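You operate a simulated robot arm through the tools that you are given. There is no shell and no other tool. Be economical: measure what you need, move in short steps, check, and stop when the job is done.

The job below is to be done with a simulated two-armed robot. You get a single attempt, and the scene is never put back.

## Task
Put the white brush from the top of the grey cabinet on top of the grey block there and the orange brush on the shelf of the left test stand. Take the cap off the seed jar on the middle of the table and lay it down there. Lift the lid of the flat corn bin open. The order is free.

Only the result counts: the job must be done as asked and must still hold three seconds after the hand-in. Knocking over, shifting, dropping, spilling or breaking anything else fails it. Lids that push on must go on centred and level and be pressed home; caps that screw on are set level and turned clockwise until they are tight.

## Robot
Two 7-joint arms with two-finger grippers on one trunk, on a base that drives. Base frame: it is fixed to the floor where the robot stands at the start and does not move with it; the origin is under the middle of the robot, x ahead of it, y to its left, z up. Units: mm, degrees, N and s.
The left shoulder is at the start at [64, 216, 1169], the right one opposite. With the tool pointing down near the work surface each hand reaches from about 280 to 800 mm from the robot's upright axis, wherever it stands, measured 20 degrees to its own side. Places, roughly: lid of the flat corn bin [800, 1300, 1000]; seed jar [-1750, 250, 1000]; shelf of the left test stand [-3600, -100, 600]. Payload 3.18 kg a hand.
The TCP of each hand is the grasp point between the finger pads, 30 mm short of the fingertips. In the tool frame z runs along the fingers and y along their closing line. Largest opening 144 mm; the body of the gripper starts 103 mm behind the TCP.
Orientation is told as [roll, pitch, yaw] about the base's x, y, z axes, in that order, counted from this pose: with the fingers straight down and closing along the base's y, the tool's x points along the base's -x, its y along +y and its z along -z.

## Interface
- The arms move only by the tool servo_tool. It takes "left_plan", "right_plan" or both (then of equal length, played together; a hand with none holds still); each is a list of rows, each a list of 3 entries, a list of its own where there are three numbers: the shift along the tool's x, y, z in units of 30 mm (1.0 is 30 mm), then the turn, a rotation vector about the tool's x, y, z in units of 6 degrees (1.0 is 6 degrees), then the closure, from 0 (fully open) to 1 (shut). In form: [[[x, y, z], [wx, wy, wz], gripper], ...]. A call has 1 to 8 rows; each row shifts and turns the commanded pose from where the row before left it, along the tool's axes as they then stand. A call with a number of a shift or a turn outside -1 to 1 is refused whole. Each row takes 0.2 s and may step no farther than 50 mm and 8.6 degrees from the row before; otherwise, or with a gripper value out of range, the whole call is refused. A pose out of reach is approached as far as the arm can. The call stops where the force on the tool passes 40 N (or 10 N more than at its start, if that is more) or the arm is blocked; 0.2 s more then pass. The fingers move at their own pace and stop on an object; they squeeze with about 27 N. The grip force told is the motor's: it shows also when the fingers shut on nothing. Time passes only in rows, and 0.2 s behind the last, so rows that do not move let the fingers close. The reply holds the time, the measured pose of the TCP, the force on the tool along the base axes, the opening and the grip force, in the units named above and with some noise, with the torque about the TCP (base axes, N m) and any sound that the robot's microphone picked up.
- Cameras (640 x 400 px; columns grow to the right, rows downward): "scene" is now at [148.6, 42.9, 1362.1]; the picture's right is [0.35, -0.94, 0.00], its down [-0.57, -0.21, -0.79] and it looks along [0.74, 0.28, -0.61] (base axes); focal length 258 px, centre (320, 200). "left" rides on the left gripper at [76, -16, -143] in its tool frame; the picture's right is [0.21, 0.98, 0.00], its down [-0.84, 0.18, -0.51] and it looks along [-0.50, 0.11, 0.86] (tool axes); focal length 218 px, centre (320, 200). "right" rides on the right gripper at [76, 16, -143] in its tool frame; the picture's right is [-0.21, 0.98, 0.00], its down [-0.84, -0.18, -0.51] and it looks along [-0.50, -0.11, 0.86] (tool axes); focal length 218 px, centre (320, 200). There is no depth. A picture from a camera that has moved, and an enlarged one, comes with that camera's place and axes in the base frame and with its lens. The place of the scene camera against the robot may be out by one fixed shift of up to 18 mm in any direction.
- capture(camera): a new picture of that camera. No time passes.
- lift_body(by): slides the trunk up (or, below 0, down) by that many mm; the arms and the scene camera ride with it, the base frame stays. It gives what a move gives, with no picture.
- drive_base(legs): drives the robot by 1 to 6 legs, each [ahead, left, turn to the left] in mm, mm and degrees, along the robot's own axes; the way and the turn of a leg run together, so that a leg with both is an arc; at most 1500 mm and 180 degrees a leg. The arms and the cameras ride along, it lands a little off, and it stops where it bumps. It gives what a move gives.
- aim_head(pan, tilt): turns the head with the scene camera to pan (to the left, within 80 degrees either way) and tilt (down, from -29 to 69), counted from straight ahead of the robot. It gives what a move gives.
- enlarge(camera, box): a new picture of the part [left, top, right, bottom] of that camera's present view, enlarged. No time passes.
- job_done(): hands the job in; it is judged then, once.

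Go step by step. Nothing tells you exact positions but the pictures and the camera data: compare them with the known pose of the tool, close in by small moves and look again before you grip or let go. The budget is 165 turns and 138 pictures, counting those below and the enlarged ones. Unless the task says otherwise, let go and move clear before handing in.

The tools are called after ">>>" as name(argument=value, ...) on one line, values as JSON. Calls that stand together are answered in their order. servo_tool: Moves the arms, as the interface text tells. Its arguments: {"type":"object","properties":{"left_plan":{"type":"array","items":{"type":"array"}},"right_plan":{"type":"array","items":{"type":"array"}}},"required":[]} The other tools are called the same way: lift_body (by) slides the trunk up or down; drive_base (legs) drives the base; aim_head (pan, tilt) turns the head that bears the scene camera; capture (camera) takes a picture; enlarge (camera, box) takes an enlarged picture of a part of a camera's view; job_done () hands the job in.

At the start:

```text
time: 0.0
left_tool_pos: [383.8, 313.4, 1174.3]
left_tool_rot: [0.0, 0.0, 0.0]
left_contact_force: [-0.4, -0.1, -0.3]
left_moment: [0.03, -0.03, -0.02]
left_finger_gap: 143.9
left_grasp_force: 0.0
right_tool_pos: [334.7, -74.4, 1114.6]
right_tool_rot: [-0.1, 0.0, 0.0]
right_contact_force: [1.1, -0.5, -0.3]
right_moment: [0.0, 0.01, 0.0]
right_finger_gap: 144.1
right_grasp_force: 0.2
trunk travel left (down, up): [-250.0, 119.0]
robot x, y, heading: [4.3, 1.5, 0.1]
head pan, tilt: [20.4, 37.6]
```

scene: 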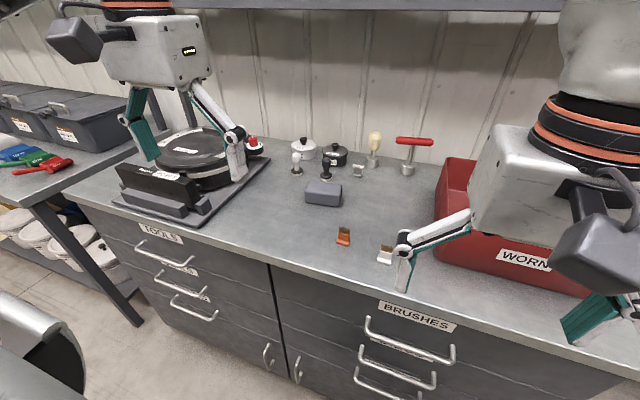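
right: 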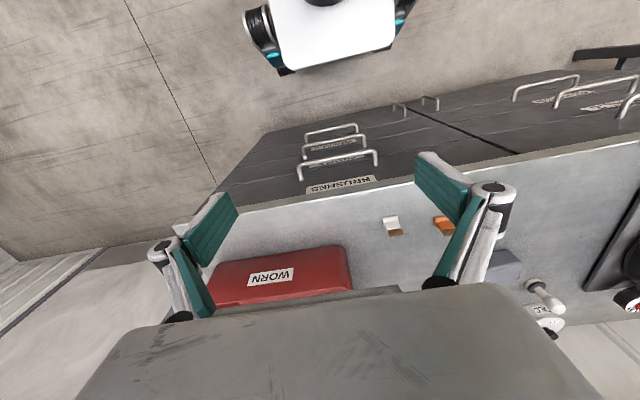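
left: 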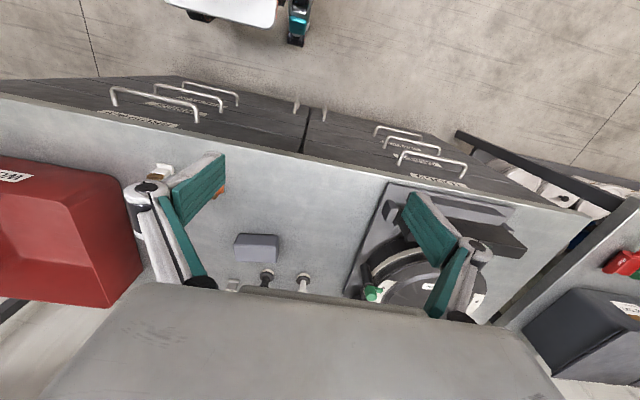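

The orange and white brushes lie near the cabinet front, at about [564,141] and [543,42], and the grey block is at about [670,232]. I'll look closer at them and at the bins to the left.

>>> enlarge(camera="scene", box=[280, 130, 440, 280])

>>> enlarge(camera="scene", box=[0, 60, 160, 200])

>>> enlarge(camera="right", box=[360, 180, 560, 305])

```text
2.67 times, centred on (360, 205) of scene
camera zoom: at [148.6, 42.9, 1362.1], right [0.35, -0.94, 0.0], down [-0.57, -0.21, -0.79], along [0.74, 0.28, -0.61], focal length 688 px, centre (213, 187)
```

zoom: 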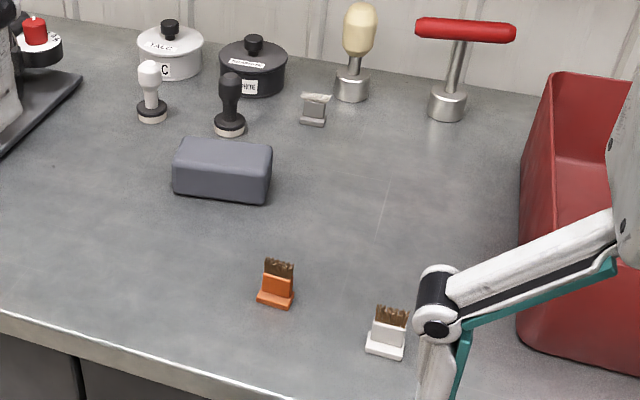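

```text
2.86 times, centred on (80, 130) of scene
camera zoom: at [148.6, 42.9, 1362.1], right [0.35, -0.94, 0.0], down [-0.57, -0.21, -0.79], along [0.74, 0.28, -0.61], focal length 737 px, centre (1006, 400)
```

zoom: 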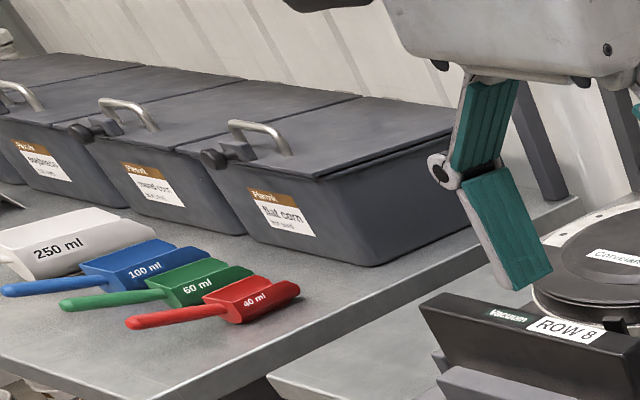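

```text
3.20 times, centred on (460, 242) of right
camera zoom: at [258.5, -58.4, 1257.5], right [0.21, 0.98, 0.0], down [0.84, -0.18, 0.51], along [0.49, -0.11, -0.86], focal length 698 px, centre (-128, 64)
```

zoom: 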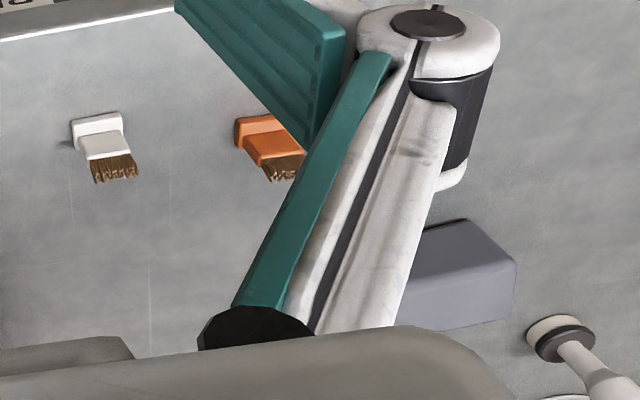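

The brushes stand on their bases with the bristles up. I'll clear the right hand out to the side and bring the left hand over the white brush to look at it.

>>> servo_tool(left_plan=[[[-0.4, -1, 0.2], [0, 0, 0], 0.3], [[-0.4, -1, 0.2], [0, 0, 0], 0.3], [[-0.4, -1, 0.2], [0, 0, 0], 0.3], [[-0.4, -1, 0.2], [0, 0, 0], 0.3], [[-0.4, -1, 0.2], [0, 0, 0], 0.3], [[-0.4, -1, 0.2], [0, 0, 0], 0.3], [[-0.4, -1, 0.2], [0, 0, 0], 0.3], [[-0.4, -1, 0.2], [0, 0, 0], 0.3]], right_plan=[[[0, -1, 0], [0, 0, 0], 0], [[0, -1, 0], [0, 0, 0], 0], [[0, -1, 0], [0, 0, 0], 0], [[0, -1, 0], [0, 0, 0], 0], [[0, -1, 0], [0, 0, 0], 0], [[0, -1, 0], [0, 0, 0], 0], [[0, -1, 0], [0, 0, 0], 0], [[0, 0, 0], [0, 0, 0], 0]])

>>> capture(camera="left")

>>> capture(camera="scene")

```text
time: 1.8
left_tool_pos: [479.3, 74.6, 1126.2]
left_tool_rot: [-0.1, 0.0, -0.1]
left_contact_force: [-0.3, -0.1, -0.6]
left_moment: [0.05, -0.02, 0.02]
left_finger_gap: 100.9
left_grasp_force: 0.0
right_tool_pos: [334.2, -285.9, 1115.3]
right_tool_rot: [0.0, 0.1, 0.0]
right_contact_force: [-0.5, 0.1, -0.9]
right_moment: [0.0, 0.02, -0.01]
right_finger_gap: 144.0
right_grasp_force: 0.0
trunk travel left (down, up): [-250.0, 119.0]
robot x, y, heading: [0.9, -1.2, 0.1]
head pan, tilt: [20.4, 37.6]
```

```text
131 pictures are left
camera left: at [403.0, 60.2, 1270.5], right [-0.21, 0.98, 0.0], down [0.84, 0.18, 0.51], along [0.5, 0.11, -0.86], focal length 218 px, centre (320, 200)
```

left: 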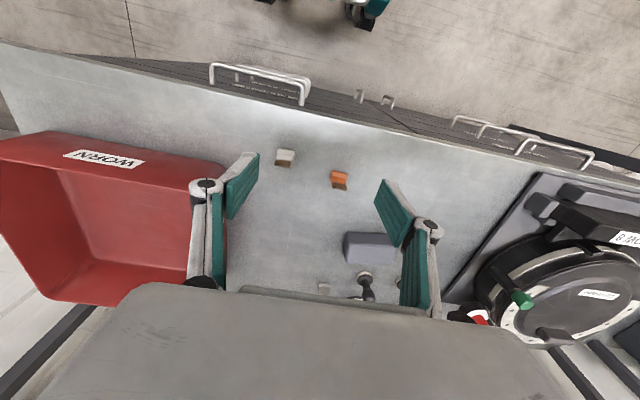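

```text
130 pictures are left
camera scene: at [149.2, 42.6, 1362.0], right [0.35, -0.94, 0.0], down [-0.57, -0.21, -0.79], along [0.74, 0.28, -0.61], focal length 258 px, centre (320, 200)
```

scene: 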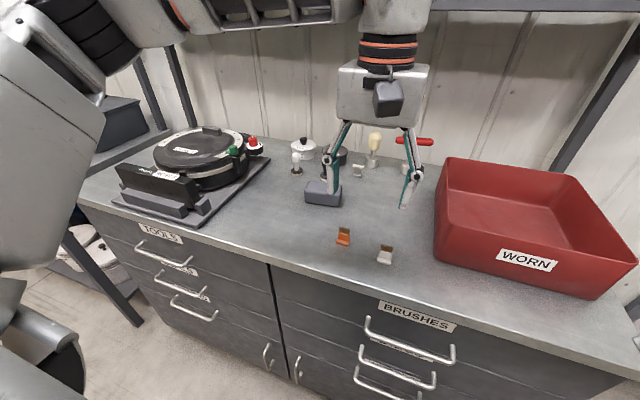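

The white brush is at about [547,27,890] and the block at about [689,229]. I'll lower the left hand over the white brush.

>>> servo_tool(left_plan=[[[-0.41, -0.32, 0.9], [0, 0, 0], 0.3], [[-0.41, -0.32, 0.9], [0, 0, 0], 0.3], [[-0.41, -0.32, 0.9], [0, 0, 0], 0.3], [[-0.41, -0.32, 0.9], [0, 0, 0], 0.5], [[-0.41, -0.32, 0.9], [0, 0, 0], 0.5]])

>>> capture(camera="left")

>>> enlarge(camera="scene", box=[320, 180, 440, 280])

```text
time: 3.0
left_tool_pos: [541.2, 27.0, 990.7]
left_tool_rot: [0.1, 0.1, 0.1]
left_contact_force: [-0.6, -0.1, 0.1]
left_moment: [0.01, 0.01, -0.01]
left_finger_gap: 71.9
left_grasp_force: 0.1
right_tool_pos: [333.8, -283.4, 1115.5]
right_tool_rot: [0.0, 0.2, -0.1]
right_contact_force: [0.7, -0.8, -0.7]
right_moment: [0.02, 0.02, -0.01]
right_finger_gap: 144.2
right_grasp_force: 0.0
trunk travel left (down, up): [-250.0, 119.0]
robot x, y, heading: [1.5, 0.9, -0.0]
head pan, tilt: [20.4, 37.6]
```

```text
129 pictures are left
camera left: at [464.3, 13.2, 1133.9], right [-0.21, 0.98, 0.0], down [0.84, 0.18, 0.51], along [0.5, 0.11, -0.86], focal length 218 px, centre (320, 200)
```

left: 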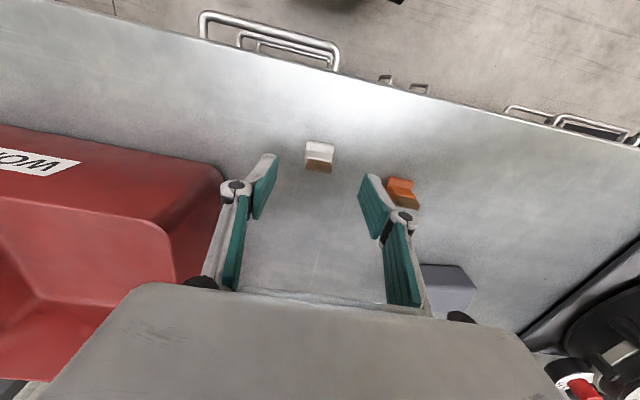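

```text
4.00 times, centred on (380, 230) of scene
camera zoom: at [149.3, 42.7, 1361.9], right [0.35, -0.94, 0.0], down [-0.57, -0.21, -0.79], along [0.74, 0.28, -0.61], focal length 1031 px, centre (80, 80)
```

zoom: 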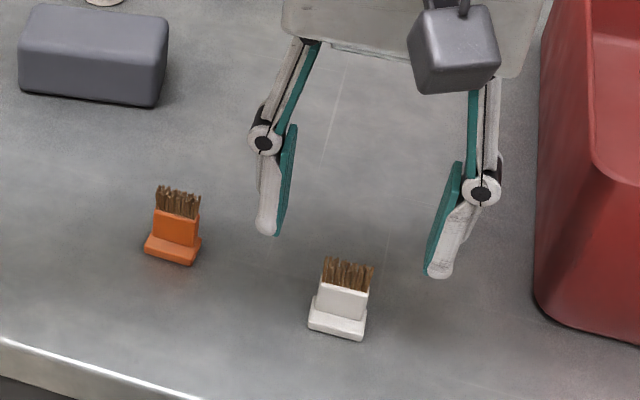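

The white brush is centred at about [546,31] between the fingers. I'll descend most of the way and look again.

>>> servo_tool(left_plan=[[[-0.08, 0.07, 0.75], [0, 0, 0], 0.5], [[-0.08, 0.07, 0.75], [0, 0, 0], 0.5], [[0, 0, 0.6], [0, 0, 0], 0.5]])

>>> capture(camera="left")

>>> enlarge(camera="scene", box=[320, 190, 440, 290])

```text
time: 3.8
left_tool_pos: [545.5, 30.5, 928.0]
left_tool_rot: [0.0, 0.0, 0.2]
left_contact_force: [0.2, -0.2, 0.5]
left_moment: [0.03, -0.01, 0.0]
left_finger_gap: 72.0
left_grasp_force: 0.1
right_tool_pos: [334.4, -283.6, 1116.0]
right_tool_rot: [0.0, 0.2, -0.1]
right_contact_force: [-0.1, -0.3, 0.4]
right_moment: [0.05, 0.0, 0.0]
right_finger_gap: 144.1
right_grasp_force: 0.2
trunk travel left (down, up): [-250.0, 119.0]
robot x, y, heading: [-1.3, -3.1, -0.4]
head pan, tilt: [20.4, 37.6]
```

```text
127 pictures are left
camera left: at [468.4, 15.4, 1072.5], right [-0.21, 0.98, 0.0], down [0.84, 0.18, 0.51], along [0.5, 0.11, -0.86], focal length 218 px, centre (320, 200)
```

left: 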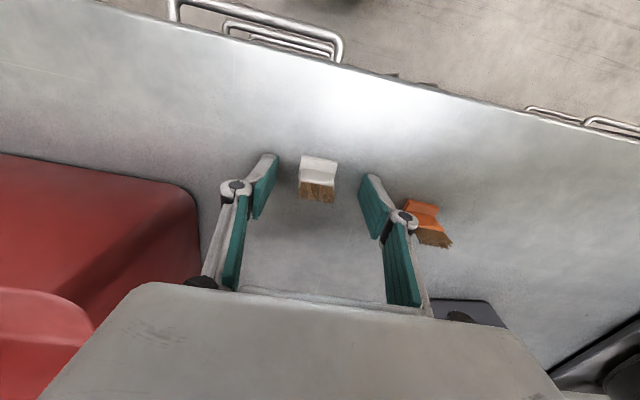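

```text
4.00 times, centred on (380, 240) of scene
camera zoom: at [149.0, 42.8, 1362.0], right [0.35, -0.94, 0.0], down [-0.57, -0.21, -0.79], along [0.74, 0.28, -0.61], focal length 1031 px, centre (80, 40)
```

zoom: 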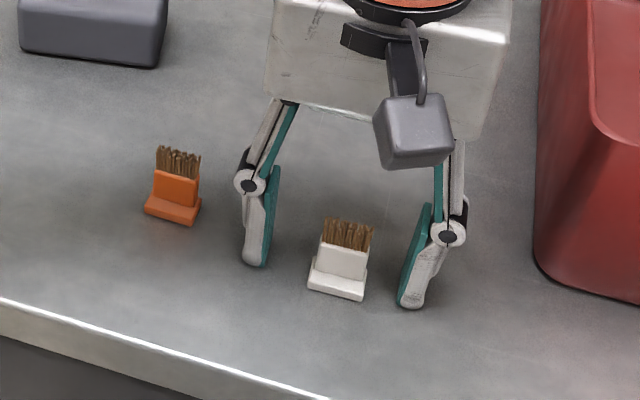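

The fingers straddle the body of the brush. I'll go 6 mm lower and close.

>>> servo_tool(left_plan=[[[0.05, -0.04, 0.2], [0, 0, 0], 0.5], [[0, 0, 0], [0, 0, 0], 0.7], [[0, 0, 0], [0, 0, 0], 0.8], [[0, 0, 0], [0, 0, 0], 1], [[0, 0, 0], [0, 0, 0], 1]])

>>> enlarge(camera="scene", box=[320, 190, 440, 290])

```text
time: 4.4
left_tool_pos: [546.6, 32.6, 929.4]
left_tool_rot: [0.0, -0.4, 0.5]
left_contact_force: [-5.0, 9.5, 19.6]
left_moment: [0.61, 0.36, 0.13]
left_finger_gap: 32.5
left_grasp_force: 2.8
right_tool_pos: [333.7, -283.3, 1116.2]
right_tool_rot: [0.0, -0.1, 0.0]
right_contact_force: [0.3, 0.3, -0.6]
right_moment: [0.05, 0.06, 0.02]
right_finger_gap: 144.0
right_grasp_force: 0.0
trunk travel left (down, up): [-250.0, 119.0]
robot x, y, heading: [1.9, -0.5, 0.0]
head pan, tilt: [20.4, 37.6]
stopped in row 3 (left hand): the force on the tool passed its limit at 44 N (the readings are from after the stop); the commanded pose is now the measured one
```

```text
4.00 times, centred on (380, 240) of scene
camera zoom: at [147.4, 43.7, 1362.2], right [0.35, -0.94, 0.0], down [-0.57, -0.21, -0.79], along [0.74, 0.28, -0.61], focal length 1031 px, centre (80, 40)
```

zoom: 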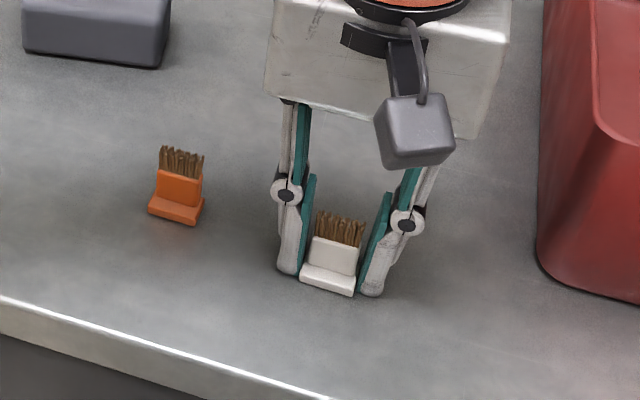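

The fingertips touched the table, so the tabletop is about z 899. I'll raise the hand 5 mm and finish closing.

>>> servo_tool(left_plan=[[[0, 0, -0.17], [0, 0, 0], 0.78], [[0, 0, 0], [0, 0, 0], 0.85], [[0, 0, 0], [0, 0, 0], 1], [[0, 0, 0], [0, 0, 0], 1]])

>>> enlarge(camera="scene", box=[320, 190, 440, 290])

>>> capture(camera="left")

```text
time: 5.4
left_tool_pos: [546.1, 29.8, 932.8]
left_tool_rot: [-0.1, -0.5, 0.3]
left_contact_force: [-0.4, -0.4, -0.3]
left_moment: [0.03, 0.01, -0.03]
left_finger_gap: 28.7
left_grasp_force: 26.9
right_tool_pos: [332.6, -283.1, 1116.6]
right_tool_rot: [0.0, 0.0, 0.1]
right_contact_force: [0.5, 0.3, 0.7]
right_moment: [0.01, -0.03, 0.0]
right_finger_gap: 144.1
right_grasp_force: 0.1
trunk travel left (down, up): [-250.0, 119.0]
robot x, y, heading: [2.3, -1.1, 0.1]
head pan, tilt: [20.4, 37.6]
```

```text
4.00 times, centred on (380, 240) of scene
camera zoom: at [148.4, 43.4, 1362.1], right [0.35, -0.94, 0.0], down [-0.57, -0.21, -0.79], along [0.74, 0.28, -0.61], focal length 1031 px, centre (80, 40)
```

zoom: 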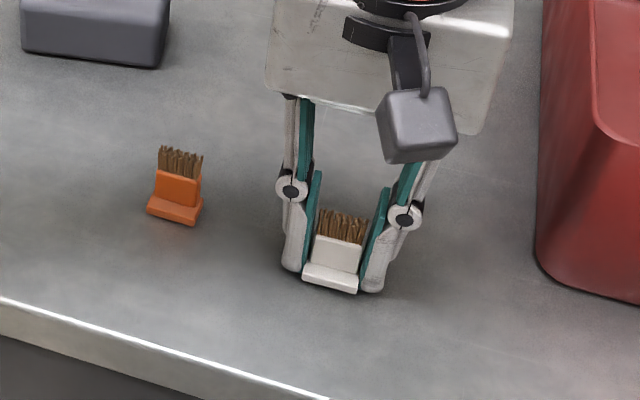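

```text
123 pictures are left
camera left: at [468.6, 15.9, 1075.8], right [-0.22, 0.98, 0.0], down [0.84, 0.19, 0.51], along [0.5, 0.11, -0.86], focal length 218 px, centre (320, 200)
```

left: 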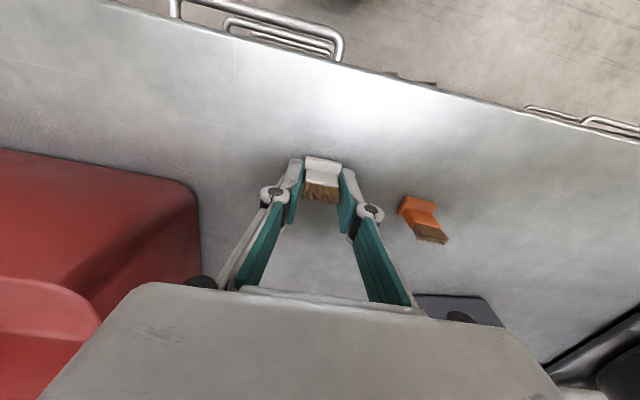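

It is gripped. I'll lift it and carry it towards the block at a safe height.

>>> servo_tool(left_plan=[[[0, 0, -0.9], [0, 0, 0], 1], [[0, 0, -0.9], [0, 0, 0], 1], [[0, 0, -0.9], [0, 0, 0], 1], [[-0.6, 0.9, -0.5], [0, 0, 0], 1], [[-0.6, 0.9, 0], [0, 0, 0], 1], [[-0.6, 0.9, 0], [0, 0, 0], 1], [[-0.6, 0.9, 0], [0, 0, 0], 1], [[-0.6, 0.9, 0], [0, 0, 0], 1]])

>>> capture(camera="left")

>>> enlarge(camera="scene", box=[260, 120, 420, 220])

```text
time: 7.2
left_tool_pos: [634.7, 167.1, 1029.4]
left_tool_rot: [0.0, -0.2, 0.3]
left_contact_force: [-0.3, 0.1, -0.4]
left_moment: [0.01, 0.02, 0.01]
left_finger_gap: 28.5
left_grasp_force: 27.4
right_tool_pos: [334.0, -282.5, 1116.1]
right_tool_rot: [0.1, 0.1, 0.1]
right_contact_force: [0.5, -0.3, -0.8]
right_moment: [-0.04, 0.02, -0.01]
right_finger_gap: 144.2
right_grasp_force: 0.1
trunk travel left (down, up): [-250.0, 119.0]
robot x, y, heading: [0.6, -1.5, -0.1]
head pan, tilt: [20.4, 37.6]
```

```text
122 pictures are left
camera left: at [556.7, 152.6, 1172.4], right [-0.22, 0.98, 0.0], down [0.84, 0.19, 0.51], along [0.5, 0.11, -0.86], focal length 218 px, centre (320, 200)
```

left: 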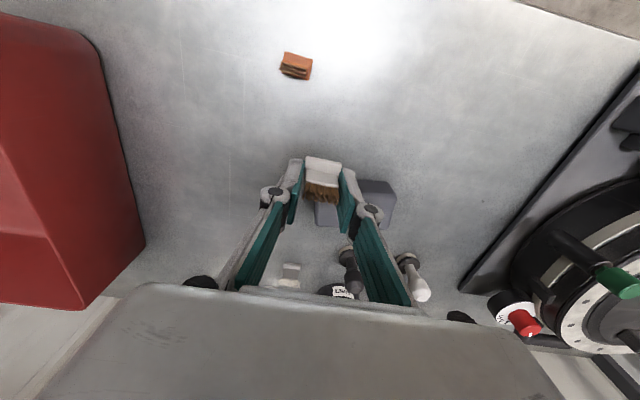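

```text
4.00 times, centred on (340, 170) of scene
camera zoom: at [148.8, 44.0, 1362.0], right [0.35, -0.94, 0.0], down [-0.57, -0.21, -0.79], along [0.74, 0.28, -0.61], focal length 1031 px, centre (240, 320)
```

zoom: 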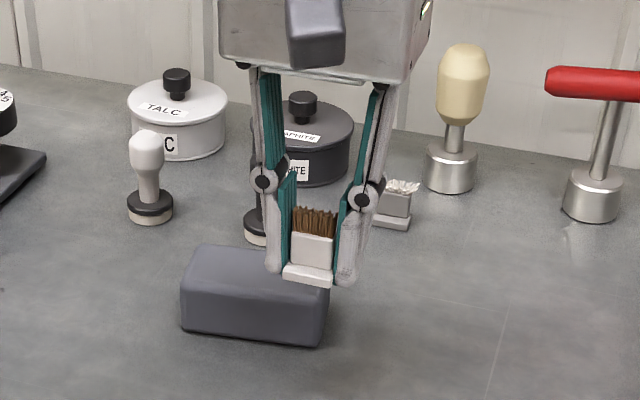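

I'll enlarge the hand view of the block to find its top face.

>>> enlarge(camera="left", box=[270, 140, 430, 240])

```text
4.00 times, centred on (350, 190) of left
camera zoom: at [556.7, 152.6, 1172.4], right [-0.22, 0.98, 0.0], down [0.84, 0.19, 0.51], along [0.5, 0.11, -0.86], focal length 873 px, centre (200, 240)
```

zoom: 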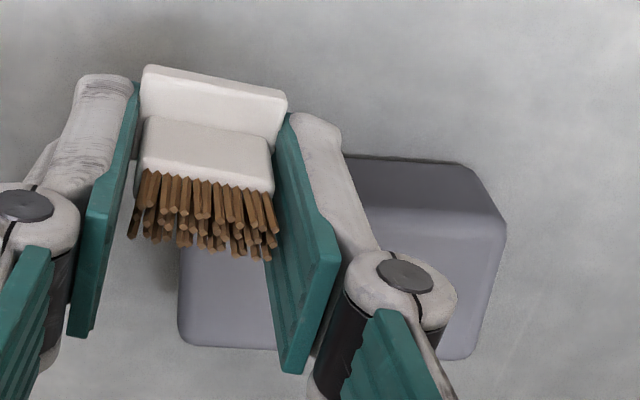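

The top of the block is at z≈941, centred at about [698,228]. I'll move above it.

>>> servo_tool(left_plan=[[[-0.73, 0.68, 0], [0, 0, 0], 1], [[-0.73, 0.68, 0.2], [0, 0, 0], 1], [[-0.73, 0.68, 0.3], [0, 0, 0], 1], [[0, 0, 0.5], [0, 0, 0], 1]])

>>> enlarge(camera="left", box=[240, 120, 400, 220])

>>> enlarge(camera="scene", box=[260, 120, 420, 220])

```text
time: 8.2
left_tool_pos: [671.4, 201.8, 1010.7]
left_tool_rot: [0.0, -0.3, 0.4]
left_contact_force: [-0.3, 0.1, -0.1]
left_moment: [0.0, 0.0, 0.0]
left_finger_gap: 28.7
left_grasp_force: 26.5
left hand out of reach, approached as far as the arm can: row 2, 3
right_tool_pos: [334.5, -282.3, 1115.8]
right_tool_rot: [0.0, 0.1, 0.2]
right_contact_force: [0.1, -0.1, -0.1]
right_moment: [-0.01, -0.01, 0.0]
right_finger_gap: 144.2
right_grasp_force: 0.0
trunk travel left (down, up): [-250.0, 119.0]
robot x, y, heading: [1.5, -0.6, -0.0]
head pan, tilt: [20.4, 37.6]
```

```text
4.00 times, centred on (320, 170) of left
camera zoom: at [593.6, 186.9, 1153.1], right [-0.22, 0.98, 0.0], down [0.84, 0.19, 0.51], along [0.5, 0.11, -0.86], focal length 873 px, centre (320, 320)
```

zoom: 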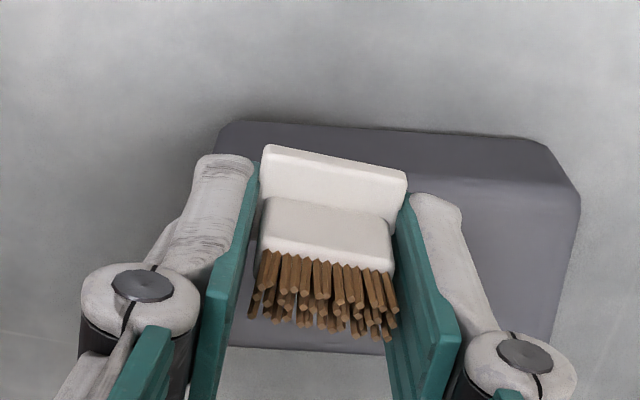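

```text
4.00 times, centred on (340, 170) of scene
camera zoom: at [149.1, 43.6, 1361.9], right [0.35, -0.94, 0.0], down [-0.57, -0.21, -0.79], along [0.74, 0.28, -0.61], focal length 1031 px, centre (240, 320)
```

zoom: 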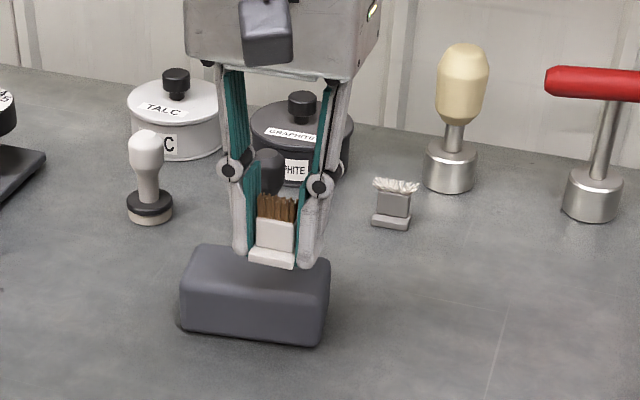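

The hand ran out of reach 30 mm short. I'll drive the base slightly ahead and left, which carries the brush with it over the block.

>>> drive_base(legs=[[32, 22, 0]])

>>> enlarge(camera="left", box=[240, 120, 400, 220])

```text
time: 9.1
left_tool_pos: [704.4, 224.2, 1009.2]
left_tool_rot: [0.0, -0.3, 0.4]
left_contact_force: [0.3, 0.3, -1.0]
left_moment: [-0.03, 0.05, 0.01]
left_finger_gap: 28.7
left_grasp_force: 27.1
right_tool_pos: [366.9, -259.6, 1114.4]
right_tool_rot: [0.0, 0.1, 0.1]
right_contact_force: [0.9, 0.4, 0.1]
right_moment: [-0.01, 0.04, 0.0]
right_finger_gap: 144.2
right_grasp_force: 0.1
trunk travel left (down, up): [-250.0, 119.0]
robot x, y, heading: [31.8, 20.3, 0.0]
head pan, tilt: [20.4, 37.6]
```

```text
4.00 times, centred on (320, 170) of left
camera zoom: at [626.2, 208.8, 1152.5], right [-0.21, 0.98, 0.0], down [0.84, 0.19, 0.51], along [0.5, 0.11, -0.86], focal length 873 px, centre (320, 320)
```

zoom: 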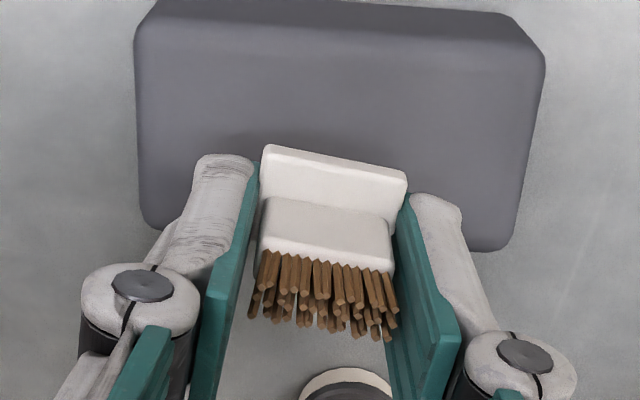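

The brush sits over the centre of the block, so I'll lower it to contact.

>>> servo_tool(left_plan=[[[0, 0, 0.4], [0, 0, 0], 1], [[0, 0, 0.4], [0, 0, 0], 1], [[0, 0, 0.2], [0, 0, 0], 1], [[0, 0, 0], [0, 0, 0], 1]])

>>> enlarge(camera="scene", box=[260, 140, 380, 220])

```text
time: 10.1
left_tool_pos: [703.8, 223.5, 980.1]
left_tool_rot: [0.0, -0.3, 0.4]
left_contact_force: [0.1, -0.3, 0.0]
left_moment: [-0.01, -0.01, 0.01]
left_finger_gap: 28.6
left_grasp_force: 27.2
right_tool_pos: [366.7, -261.7, 1115.7]
right_tool_rot: [-0.1, 0.2, -0.1]
right_contact_force: [0.5, 0.3, 0.1]
right_moment: [-0.01, 0.0, -0.01]
right_finger_gap: 144.1
right_grasp_force: 0.0
trunk travel left (down, up): [-250.0, 119.0]
robot x, y, heading: [34.2, 19.0, 0.1]
head pan, tilt: [20.4, 37.6]
```

```text
5.00 times, centred on (320, 180) of scene
camera zoom: at [180.5, 65.3, 1362.1], right [0.35, -0.94, 0.0], down [-0.57, -0.21, -0.79], along [0.74, 0.28, -0.61], focal length 1289 px, centre (320, 300)
```

zoom: 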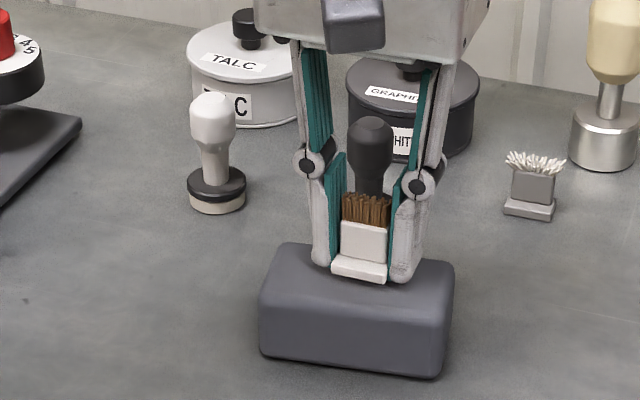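

>>> servo_tool(left_plan=[[[0, 0, 0.07], [0, 0, 0], 1], [[0, 0, 0.07], [0, 0, 0], 1], [[0, 0, 0], [0, 0, 0], 1]])

```text
time: 10.9
left_tool_pos: [703.9, 222.6, 977.5]
left_tool_rot: [0.0, -0.4, 0.3]
left_contact_force: [-0.2, 0.2, 0.9]
left_moment: [-0.01, 0.0, 0.0]
left_finger_gap: 28.8
left_grasp_force: 27.0
right_tool_pos: [367.0, -261.1, 1116.5]
right_tool_rot: [0.1, 0.1, 0.0]
right_contact_force: [0.4, 1.7, 0.3]
right_moment: [0.0, -0.03, 0.0]
right_finger_gap: 144.1
right_grasp_force: 0.1
trunk travel left (down, up): [-250.0, 119.0]
robot x, y, heading: [31.9, 21.1, 0.1]
head pan, tilt: [20.4, 37.6]
```

>>> servo_tool(left_plan=[[[0, 0, 0.06], [0, 0, 0], 1], [[0, 0, 0.06], [0, 0, 0], 1], [[0, 0, 0], [0, 0, 0], 1]])

>>> enlarge(camera="scene", box=[290, 160, 370, 210])

```text
time: 11.7
left_tool_pos: [703.0, 222.5, 974.9]
left_tool_rot: [0.0, -0.5, 0.4]
left_contact_force: [0.5, 0.9, 8.4]
left_moment: [0.02, 0.04, 0.02]
left_finger_gap: 28.8
left_grasp_force: 26.9
right_tool_pos: [365.4, -262.0, 1116.6]
right_tool_rot: [0.0, -0.1, 0.1]
right_contact_force: [0.0, 0.2, -0.5]
right_moment: [-0.03, -0.01, 0.0]
right_finger_gap: 144.0
right_grasp_force: 0.1
trunk travel left (down, up): [-250.0, 119.0]
robot x, y, heading: [33.8, 21.2, -0.4]
head pan, tilt: [20.4, 37.6]
```

```text
8.00 times, centred on (330, 185) of scene
camera zoom: at [179.7, 65.2, 1362.3], right [0.35, -0.94, 0.0], down [-0.57, -0.21, -0.79], along [0.74, 0.28, -0.61], focal length 2063 px, centre (240, 320)
```

zoom: 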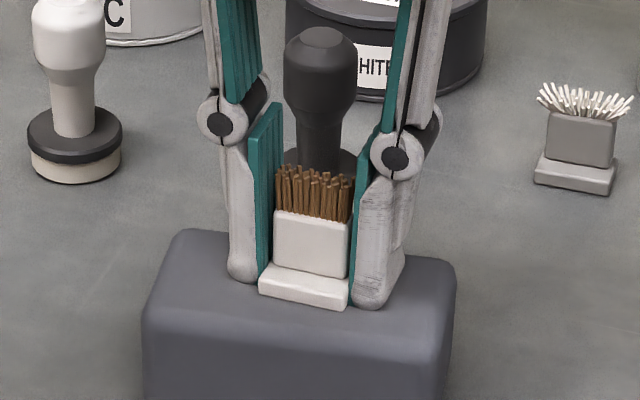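

It is resting on the block with 8 N. I'll ease off slightly, open gently, then rise.

>>> servo_tool(left_plan=[[[0, 0, -0.04], [0, 0, 0], 1], [[0, 0, 0], [0, 0, 0], 0.75], [[0, 0, 0], [0, 0, 0], 0.6], [[0, 0, -0.4], [0, 0, 0], 0.55], [[0, 0, -0.8], [0, 0, 0], 0.5], [[0, 0, -0.9], [0, 0, 0], 0.5], [[0, 0, -0.9], [0, 0, 0], 0.5], [[0, 0, -0.9], [0, 0, 0], 0.5]])

>>> capture(camera="scene")

```text
time: 13.5
left_tool_pos: [700.6, 221.8, 1037.5]
left_tool_rot: [0.0, -0.3, 0.4]
left_contact_force: [0.4, -0.6, 0.1]
left_moment: [0.04, -0.01, 0.0]
left_finger_gap: 72.0
left_grasp_force: 0.0
left hand out of reach, approached as far as the arm can: row 7, 8
right_tool_pos: [365.7, -261.3, 1115.8]
right_tool_rot: [0.0, 0.1, 0.0]
right_contact_force: [-0.8, 0.1, -0.4]
right_moment: [0.02, -0.01, 0.0]
right_finger_gap: 143.9
right_grasp_force: 0.1
trunk travel left (down, up): [-250.0, 119.0]
robot x, y, heading: [32.0, 20.9, 0.3]
head pan, tilt: [20.4, 37.6]
```

```text
114 pictures are left
camera scene: at [180.1, 65.0, 1362.1], right [0.35, -0.94, 0.0], down [-0.57, -0.21, -0.79], along [0.74, 0.28, -0.61], focal length 258 px, centre (320, 200)
```

scene: 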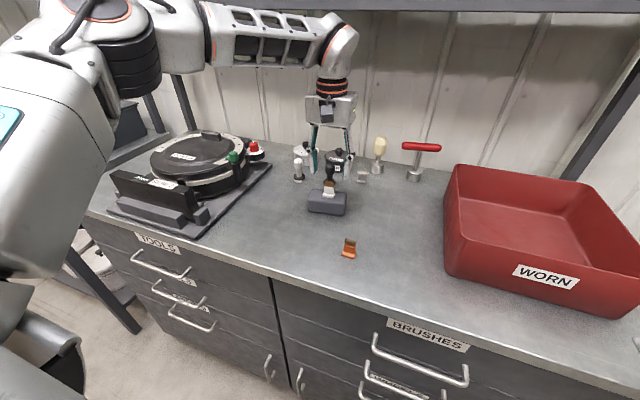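

The white brush stands on the block. I'll retract the left hand and bring the right hand toward the orange brush at about [562,131].

>>> servo_tool(left_plan=[[[1, 0, -0.3], [0, 0, 0], 0.5], [[1, 0, -0.5], [0, 0, 0], 0.5], [[1, 0.4, -0.5], [0, 0, 0], 0.5], [[1, 0.6, -0.5], [0, 0, 0], 0.5], [[1, 0.6, -0.5], [0, 0, 0], 0.5], [[1, 0.6, -0.5], [0, 0, 0], 0.5], [[1, 0.6, -0.5], [0, 0, 0], 0.5], [[1, 0.6, -0.5], [0, 0, 0], 0.5]], right_plan=[[[0, 0, 0], [0, 0, 0], 0], [[0, 0.5, 0], [0, 0, 0], 0], [[0, 0.5, 0], [0, 0, 0], 0], [[-0.5, 0.5, 0], [0, 0, 0], 0.3], [[-0.5, 1, 0], [0, 0, 0], 0.5], [[-0.5, 1, 0], [0, 0, 0], 0.5], [[-0.5, 1, 0], [0, 0, 0], 0.5], [[-0.5, 1, 0], [0, 0, 0], 0.5]])

>>> capture(camera="right")

```text
time: 15.3
left_tool_pos: [460.2, 325.2, 1149.4]
left_tool_rot: [0.0, -0.4, 0.4]
left_contact_force: [0.0, -0.1, 0.2]
left_moment: [-0.03, -0.02, -0.01]
left_finger_gap: 72.1
left_grasp_force: 0.1
right_tool_pos: [439.8, -92.6, 1114.5]
right_tool_rot: [-0.1, 0.0, 0.1]
right_contact_force: [0.0, 0.1, 0.4]
right_moment: [-0.05, 0.02, 0.0]
right_finger_gap: 72.4
right_grasp_force: 0.1
trunk travel left (down, up): [-250.0, 119.0]
robot x, y, heading: [33.0, 21.2, 0.2]
head pan, tilt: [20.4, 37.6]
```

```text
113 pictures are left
camera right: at [362.8, -78.6, 1258.0], right [0.21, 0.98, 0.0], down [0.84, -0.18, 0.51], along [0.5, -0.11, -0.86], focal length 218 px, centre (320, 200)
```

right: 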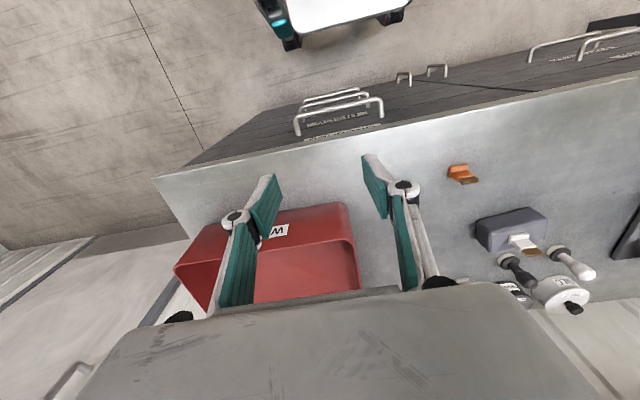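

>>> servo_tool(right_plan=[[[-0.46, 0.92, 0.44], [0, 0, 0], 0.5], [[-0.46, 0.92, 0.44], [0, 0, 0], 0.5], [[-0.46, 0.92, 0.44], [0, 0, 0], 0.5], [[-0.46, 0.92, 0.44], [0, 0, 0], 0.5], [[-0.46, 0.92, 0.44], [0, 0, 0], 0.5], [[-0.46, 0.92, 0.44], [0, 0, 0], 0.5], [[-0.46, 0.92, 0.44], [0, 0, 0], 0.5], [[-0.46, 0.92, 0.44], [0, 0, 0], 0.5]])

>>> enlarge(camera="right", box=[240, 100, 400, 200])

```text
time: 17.1
left_tool_pos: [460.4, 322.7, 1149.1]
left_tool_rot: [0.0, -0.3, 0.4]
left_contact_force: [0.7, 0.4, 0.3]
left_moment: [0.01, 0.0, -0.01]
left_finger_gap: 72.1
left_grasp_force: 0.0
right_tool_pos: [549.4, 125.8, 1007.8]
right_tool_rot: [0.0, 0.0, 0.0]
right_contact_force: [-0.4, 0.2, -0.5]
right_moment: [-0.03, 0.01, 0.03]
right_finger_gap: 72.1
right_grasp_force: 0.0
trunk travel left (down, up): [-250.0, 119.0]
robot x, y, heading: [31.4, 23.0, -0.1]
head pan, tilt: [20.4, 37.6]
```

```text
4.00 times, centred on (320, 150) of right
camera zoom: at [473.2, 139.9, 1151.6], right [0.21, 0.98, 0.0], down [0.84, -0.18, 0.51], along [0.49, -0.11, -0.86], focal length 873 px, centre (320, 400)
```

zoom: 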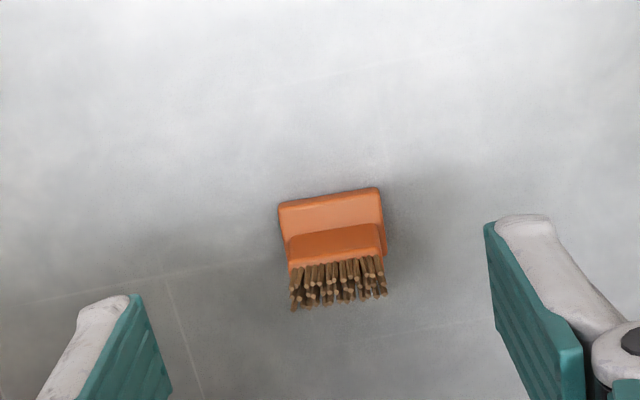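

The orange brush is centred at about [562,125.5]. I'll descend to z 932 and check.

>>> servo_tool(right_plan=[[[-0.2, 0, 0.8], [0, 0, 0], 0.5], [[-0.2, 0, 0.8], [0, 0, 0], 0.5], [[0, 0, 0.6], [0, 0, 0], 0.5], [[0, 0, 0.3], [0, 0, 0], 0.55]])

>>> enlarge(camera="right", box=[240, 120, 400, 220])

>>> enlarge(camera="scene", box=[290, 190, 410, 270])

```text
time: 18.1
left_tool_pos: [461.1, 322.4, 1148.6]
left_tool_rot: [0.0, -0.3, 0.5]
left_contact_force: [-0.9, -0.4, -0.1]
left_moment: [-0.01, -0.03, 0.02]
left_finger_gap: 72.1
left_grasp_force: 0.1
right_tool_pos: [562.5, 123.6, 934.5]
right_tool_rot: [0.0, 0.2, 0.1]
right_contact_force: [-0.6, -0.8, 0.1]
right_moment: [-0.02, -0.01, -0.01]
right_finger_gap: 64.9
right_grasp_force: 0.0
trunk travel left (down, up): [-250.0, 119.0]
robot x, y, heading: [32.7, 23.3, -0.0]
head pan, tilt: [20.4, 37.6]
```

```text
4.00 times, centred on (320, 170) of right
camera zoom: at [486.5, 138.6, 1077.1], right [0.21, 0.98, 0.0], down [0.84, -0.18, 0.51], along [0.5, -0.1, -0.86], focal length 873 px, centre (320, 320)
```

zoom: 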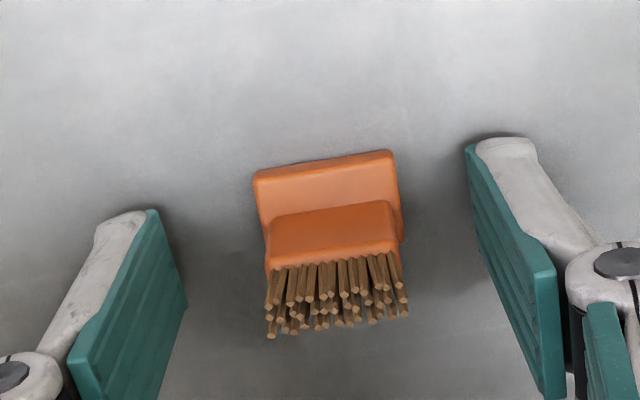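

```text
5.00 times, centred on (350, 230) of scene
camera zoom: at [180.5, 65.2, 1362.1], right [0.35, -0.94, 0.0], down [-0.57, -0.21, -0.79], along [0.74, 0.28, -0.61], focal length 1289 px, centre (170, 50)
```

zoom: 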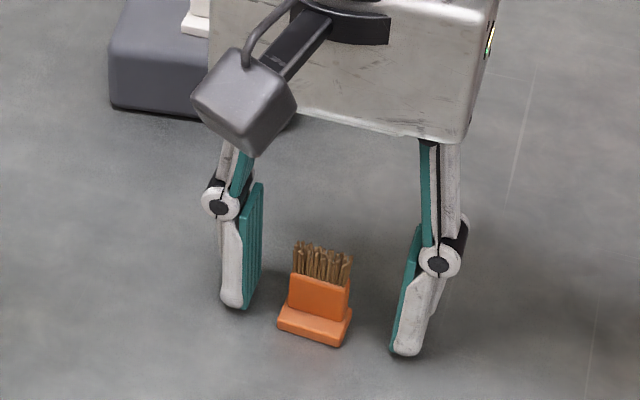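

>>> servo_tool(right_plan=[[[0, 0.03, 0], [0, 0, 0], 0.7], [[0, 0, 0], [0, 0, 0], 0.8], [[0, 0, 0], [0, 0, 0], 1], [[0, 0, 0], [0, 0, 0], 1]])

>>> enlarge(camera="scene", box=[290, 190, 410, 270])

```text
time: 19.1
left_tool_pos: [460.6, 323.1, 1149.5]
left_tool_rot: [0.0, -0.4, 0.3]
left_contact_force: [0.5, 0.2, 0.7]
left_moment: [-0.01, 0.02, 0.01]
left_finger_gap: 72.0
left_grasp_force: 0.1
right_tool_pos: [561.9, 124.7, 936.8]
right_tool_rot: [0.0, 0.0, -0.1]
right_contact_force: [1.5, 1.0, 7.6]
right_moment: [0.01, 0.01, -0.03]
right_finger_gap: 24.4
right_grasp_force: 27.1
trunk travel left (down, up): [-250.0, 119.0]
robot x, y, heading: [33.0, 23.5, -0.2]
head pan, tilt: [20.4, 37.6]
```

```text
5.00 times, centred on (350, 230) of scene
camera zoom: at [180.0, 65.3, 1362.2], right [0.35, -0.94, 0.0], down [-0.57, -0.21, -0.79], along [0.74, 0.28, -0.61], focal length 1289 px, centre (170, 50)
```

zoom: 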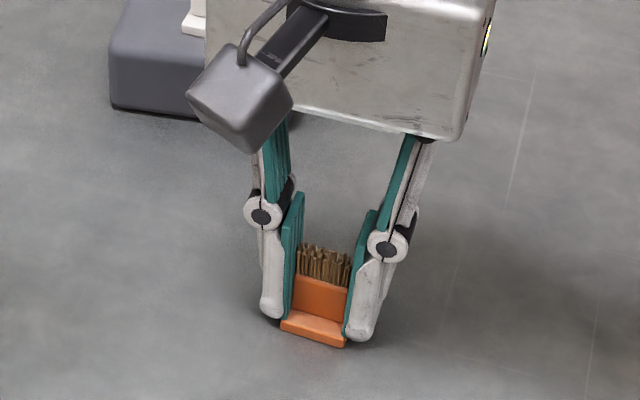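

It is held by its body. I'll lift it, retract the right hand to a carry pose, then back off and drive left to the bin.

>>> servo_tool(right_plan=[[[0, 0, -0.5], [0, 0, 0], 1], [[0, 0, -0.9], [0, 0, 0], 1], [[0, 0, -0.9], [0, 0, 0], 1], [[0.7, -0.7, -0.9], [0, 0, 0], 1], [[1, -1, -0.9], [0, 0, 0], 1], [[1, -1, -0.9], [0, 0, 0], 1], [[1, -1, -0.5], [0, 0, 0], 1], [[1, -1, -0.5], [0, 0, 0], 1]], left_plan=[[[0, 0, 0], [0, 0, 0], 0.5], [[0, 0, 0], [0, 0, 0], 0.5], [[0, 0, 0], [0, 0, 0], 0.5], [[0, 0, 0], [0, 0, 0], 0.5], [[0.7, 0, 0], [0, 0, 0], 0.5], [[0.7, 0, 0], [0, 0, 0], 0.5], [[0.7, 0, 0], [0, 0, 0], 0.5], [[0, 0, 0], [0, 0, 0], 0.5]])

>>> servo_tool(right_plan=[[[0.3, -1, 0], [0, 0, 0], 1], [[0.3, -1, 0], [0, 0, 0], 1], [[0.3, -1, 0], [0, 0, 0], 1], [[0, -1, 0], [0, 0, 0], 1], [[0, -1, 0], [0, 0, 0], 1]])

>>> capture(camera="right")

```text
refused: row 5 steps farther than a row can; nothing moved
```

```text
time: 20.3
left_tool_pos: [459.4, 320.7, 1150.4]
left_tool_rot: [0.1, -0.4, 0.4]
left_contact_force: [-1.5, -0.2, 0.4]
left_moment: [0.0, -0.04, 0.02]
left_finger_gap: 72.4
left_grasp_force: 0.1
right_tool_pos: [536.2, -23.6, 935.2]
right_tool_rot: [0.0, 0.1, 0.0]
right_contact_force: [-0.1, -0.9, 4.3]
right_moment: [-0.01, 0.02, 0.03]
right_finger_gap: 24.7
right_grasp_force: 26.7
trunk travel left (down, up): [-250.0, 119.0]
robot x, y, heading: [31.9, 23.6, 0.0]
head pan, tilt: [20.4, 37.6]
```

```text
108 pictures are left
camera right: at [459.8, -8.8, 1078.7], right [0.21, 0.98, 0.0], down [0.84, -0.18, 0.51], along [0.5, -0.11, -0.86], focal length 218 px, centre (320, 200)
```

right: 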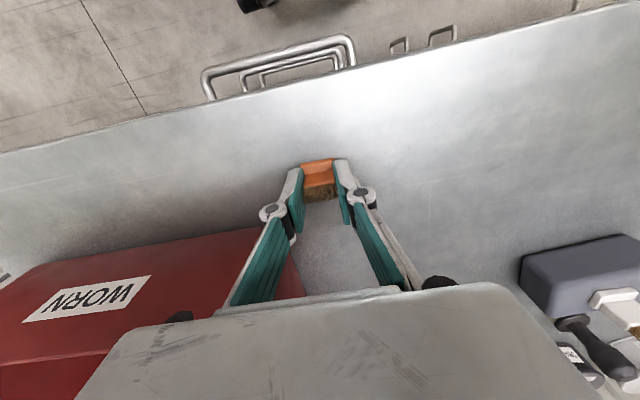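

The first call was refused, so the second one slid the brush along the table; nothing seems to have been touched. I'll now lift straight up.

>>> servo_tool(right_plan=[[[0, 0.1, -0.5], [0, 0, 0], 1], [[0, 0, -0.9], [0, 0, 0], 1], [[0, 0, -0.9], [0, 0, 0], 1], [[0, 0, -1], [0, 0, 0], 1], [[0, 0, -1], [0, 0, 0], 1], [[0.9, 0, -1], [0, 0, 0], 1], [[1, 0, -0.6], [0, 0, 0], 1], [[1, 0, 0], [0, 0, 0], 1]])

>>> capture(camera="scene")

```text
time: 22.1
left_tool_pos: [461.2, 322.0, 1149.9]
left_tool_rot: [0.0, -0.4, 0.4]
left_contact_force: [-0.1, 0.5, -0.4]
left_moment: [0.01, -0.01, 0.03]
left_finger_gap: 71.9
left_grasp_force: 0.0
right_tool_pos: [449.6, -21.0, 1111.5]
right_tool_rot: [-0.1, 0.1, -0.1]
right_contact_force: [-0.7, -0.9, 0.4]
right_moment: [-0.01, -0.02, -0.03]
right_finger_gap: 24.5
right_grasp_force: 27.1
trunk travel left (down, up): [-250.0, 119.0]
robot x, y, heading: [31.5, 22.7, -0.1]
head pan, tilt: [20.4, 37.6]
```

```text
107 pictures are left
camera scene: at [180.1, 65.1, 1362.1], right [0.35, -0.94, 0.0], down [-0.57, -0.21, -0.79], along [0.74, 0.28, -0.61], focal length 258 px, centre (320, 200)
```

scene: 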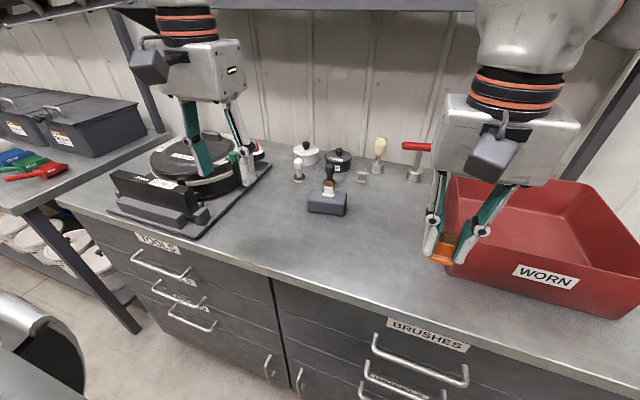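

The brush is held and nothing has shifted. I'll retract both hands a little, then back off and drive left.

>>> servo_tool(right_plan=[[[1, -0.5, -0.2], [0, 0, 0], 1], [[1, -0.5, -0.2], [0, 0, 0], 1], [[1, -0.5, -0.2], [0, 0, 0], 1], [[0.5, -0.5, 0], [0, 0, 0], 1]], left_plan=[[[0.8, 0, -0.3], [0, 0, 0], 0.5], [[0.8, 0, -0.3], [0, 0, 0], 0.5], [[0.8, 0, -0.3], [0, 0, 0], 0.5], [[0.3, 0, 0], [0, 0, 0], 0.5]])

>>> drive_base(legs=[[-230, 0, 0], [0, 950, 0]])

>>> aim_head(pan=15, tilt=28)

>>> capture(camera="scene")

```text
time: 23.1
left_tool_pos: [378.7, 322.1, 1175.2]
left_tool_rot: [0.1, -0.4, 0.4]
left_contact_force: [0.0, -0.5, 0.3]
left_moment: [0.03, 0.02, 0.0]
left_finger_gap: 72.0
left_grasp_force: 0.0
right_tool_pos: [345.5, -81.5, 1132.4]
right_tool_rot: [0.0, 0.1, 0.2]
right_contact_force: [1.0, 0.1, -0.6]
right_moment: [0.0, -0.01, -0.02]
right_finger_gap: 24.8
right_grasp_force: 27.1
trunk travel left (down, up): [-250.0, 119.0]
robot x, y, heading: [32.3, 24.5, 0.1]
head pan, tilt: [20.4, 37.6]
```

```text
time: 33.0
left_tool_pos: [133.2, 1259.5, 1175.4]
left_tool_rot: [0.0, -0.4, 1.7]
left_contact_force: [-0.6, 0.1, -0.1]
left_moment: [-0.03, -0.01, 0.01]
left_finger_gap: 72.2
left_grasp_force: 0.0
right_tool_pos: [108.4, 856.4, 1131.6]
right_tool_rot: [0.0, 0.2, 1.3]
right_contact_force: [-0.7, -0.2, -0.2]
right_moment: [-0.01, 0.0, 0.03]
right_finger_gap: 24.3
right_grasp_force: 26.4
trunk travel left (down, up): [-250.0, 119.0]
robot x, y, heading: [-209.4, 954.2, 1.2]
head pan, tilt: [20.4, 37.6]
```

```text
time: 33.7
left_tool_pos: [133.3, 1260.0, 1175.8]
left_tool_rot: [-0.1, -0.2, 1.6]
left_contact_force: [-1.2, 0.6, 0.8]
left_moment: [0.02, -0.02, 0.02]
left_finger_gap: 71.9
left_grasp_force: 0.1
right_tool_pos: [107.9, 855.9, 1130.5]
right_tool_rot: [0.0, 0.1, 1.3]
right_contact_force: [0.6, 0.1, -0.3]
right_moment: [0.02, 0.03, 0.02]
right_finger_gap: 24.7
right_grasp_force: 26.7
trunk travel left (down, up): [-250.0, 119.0]
robot x, y, heading: [-210.9, 949.7, 1.3]
head pan, tilt: [15.0, 28.0]
```

```text
106 pictures are left
camera scene: at [-52.9, 991.7, 1377.0], right [0.28, -0.96, 0.0], down [-0.45, -0.13, -0.88], along [0.85, 0.25, -0.47], focal length 258 px, centre (320, 200)
```

scene: 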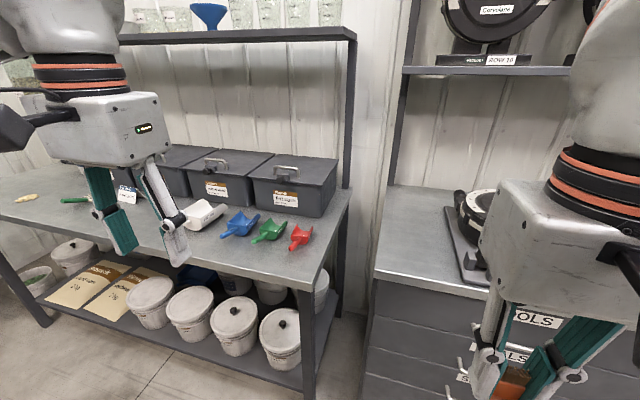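

>>> enlarge(camera="scene", box=[120, 130, 360, 260])

```text
2.67 times, centred on (240, 195) of scene
camera zoom: at [-52.9, 991.7, 1377.0], right [0.28, -0.96, 0.0], down [-0.45, -0.13, -0.88], along [0.85, 0.25, -0.47], focal length 688 px, centre (533, 213)
```

zoom: 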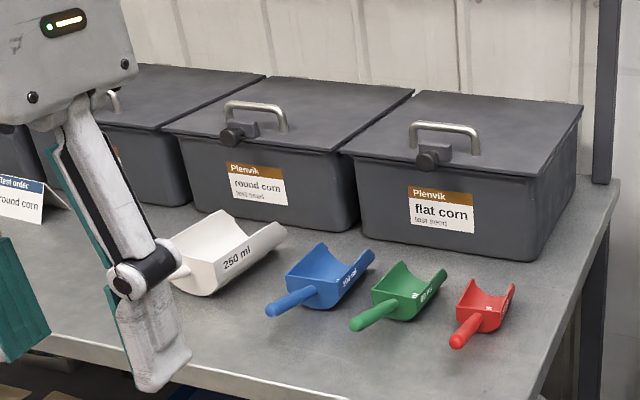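

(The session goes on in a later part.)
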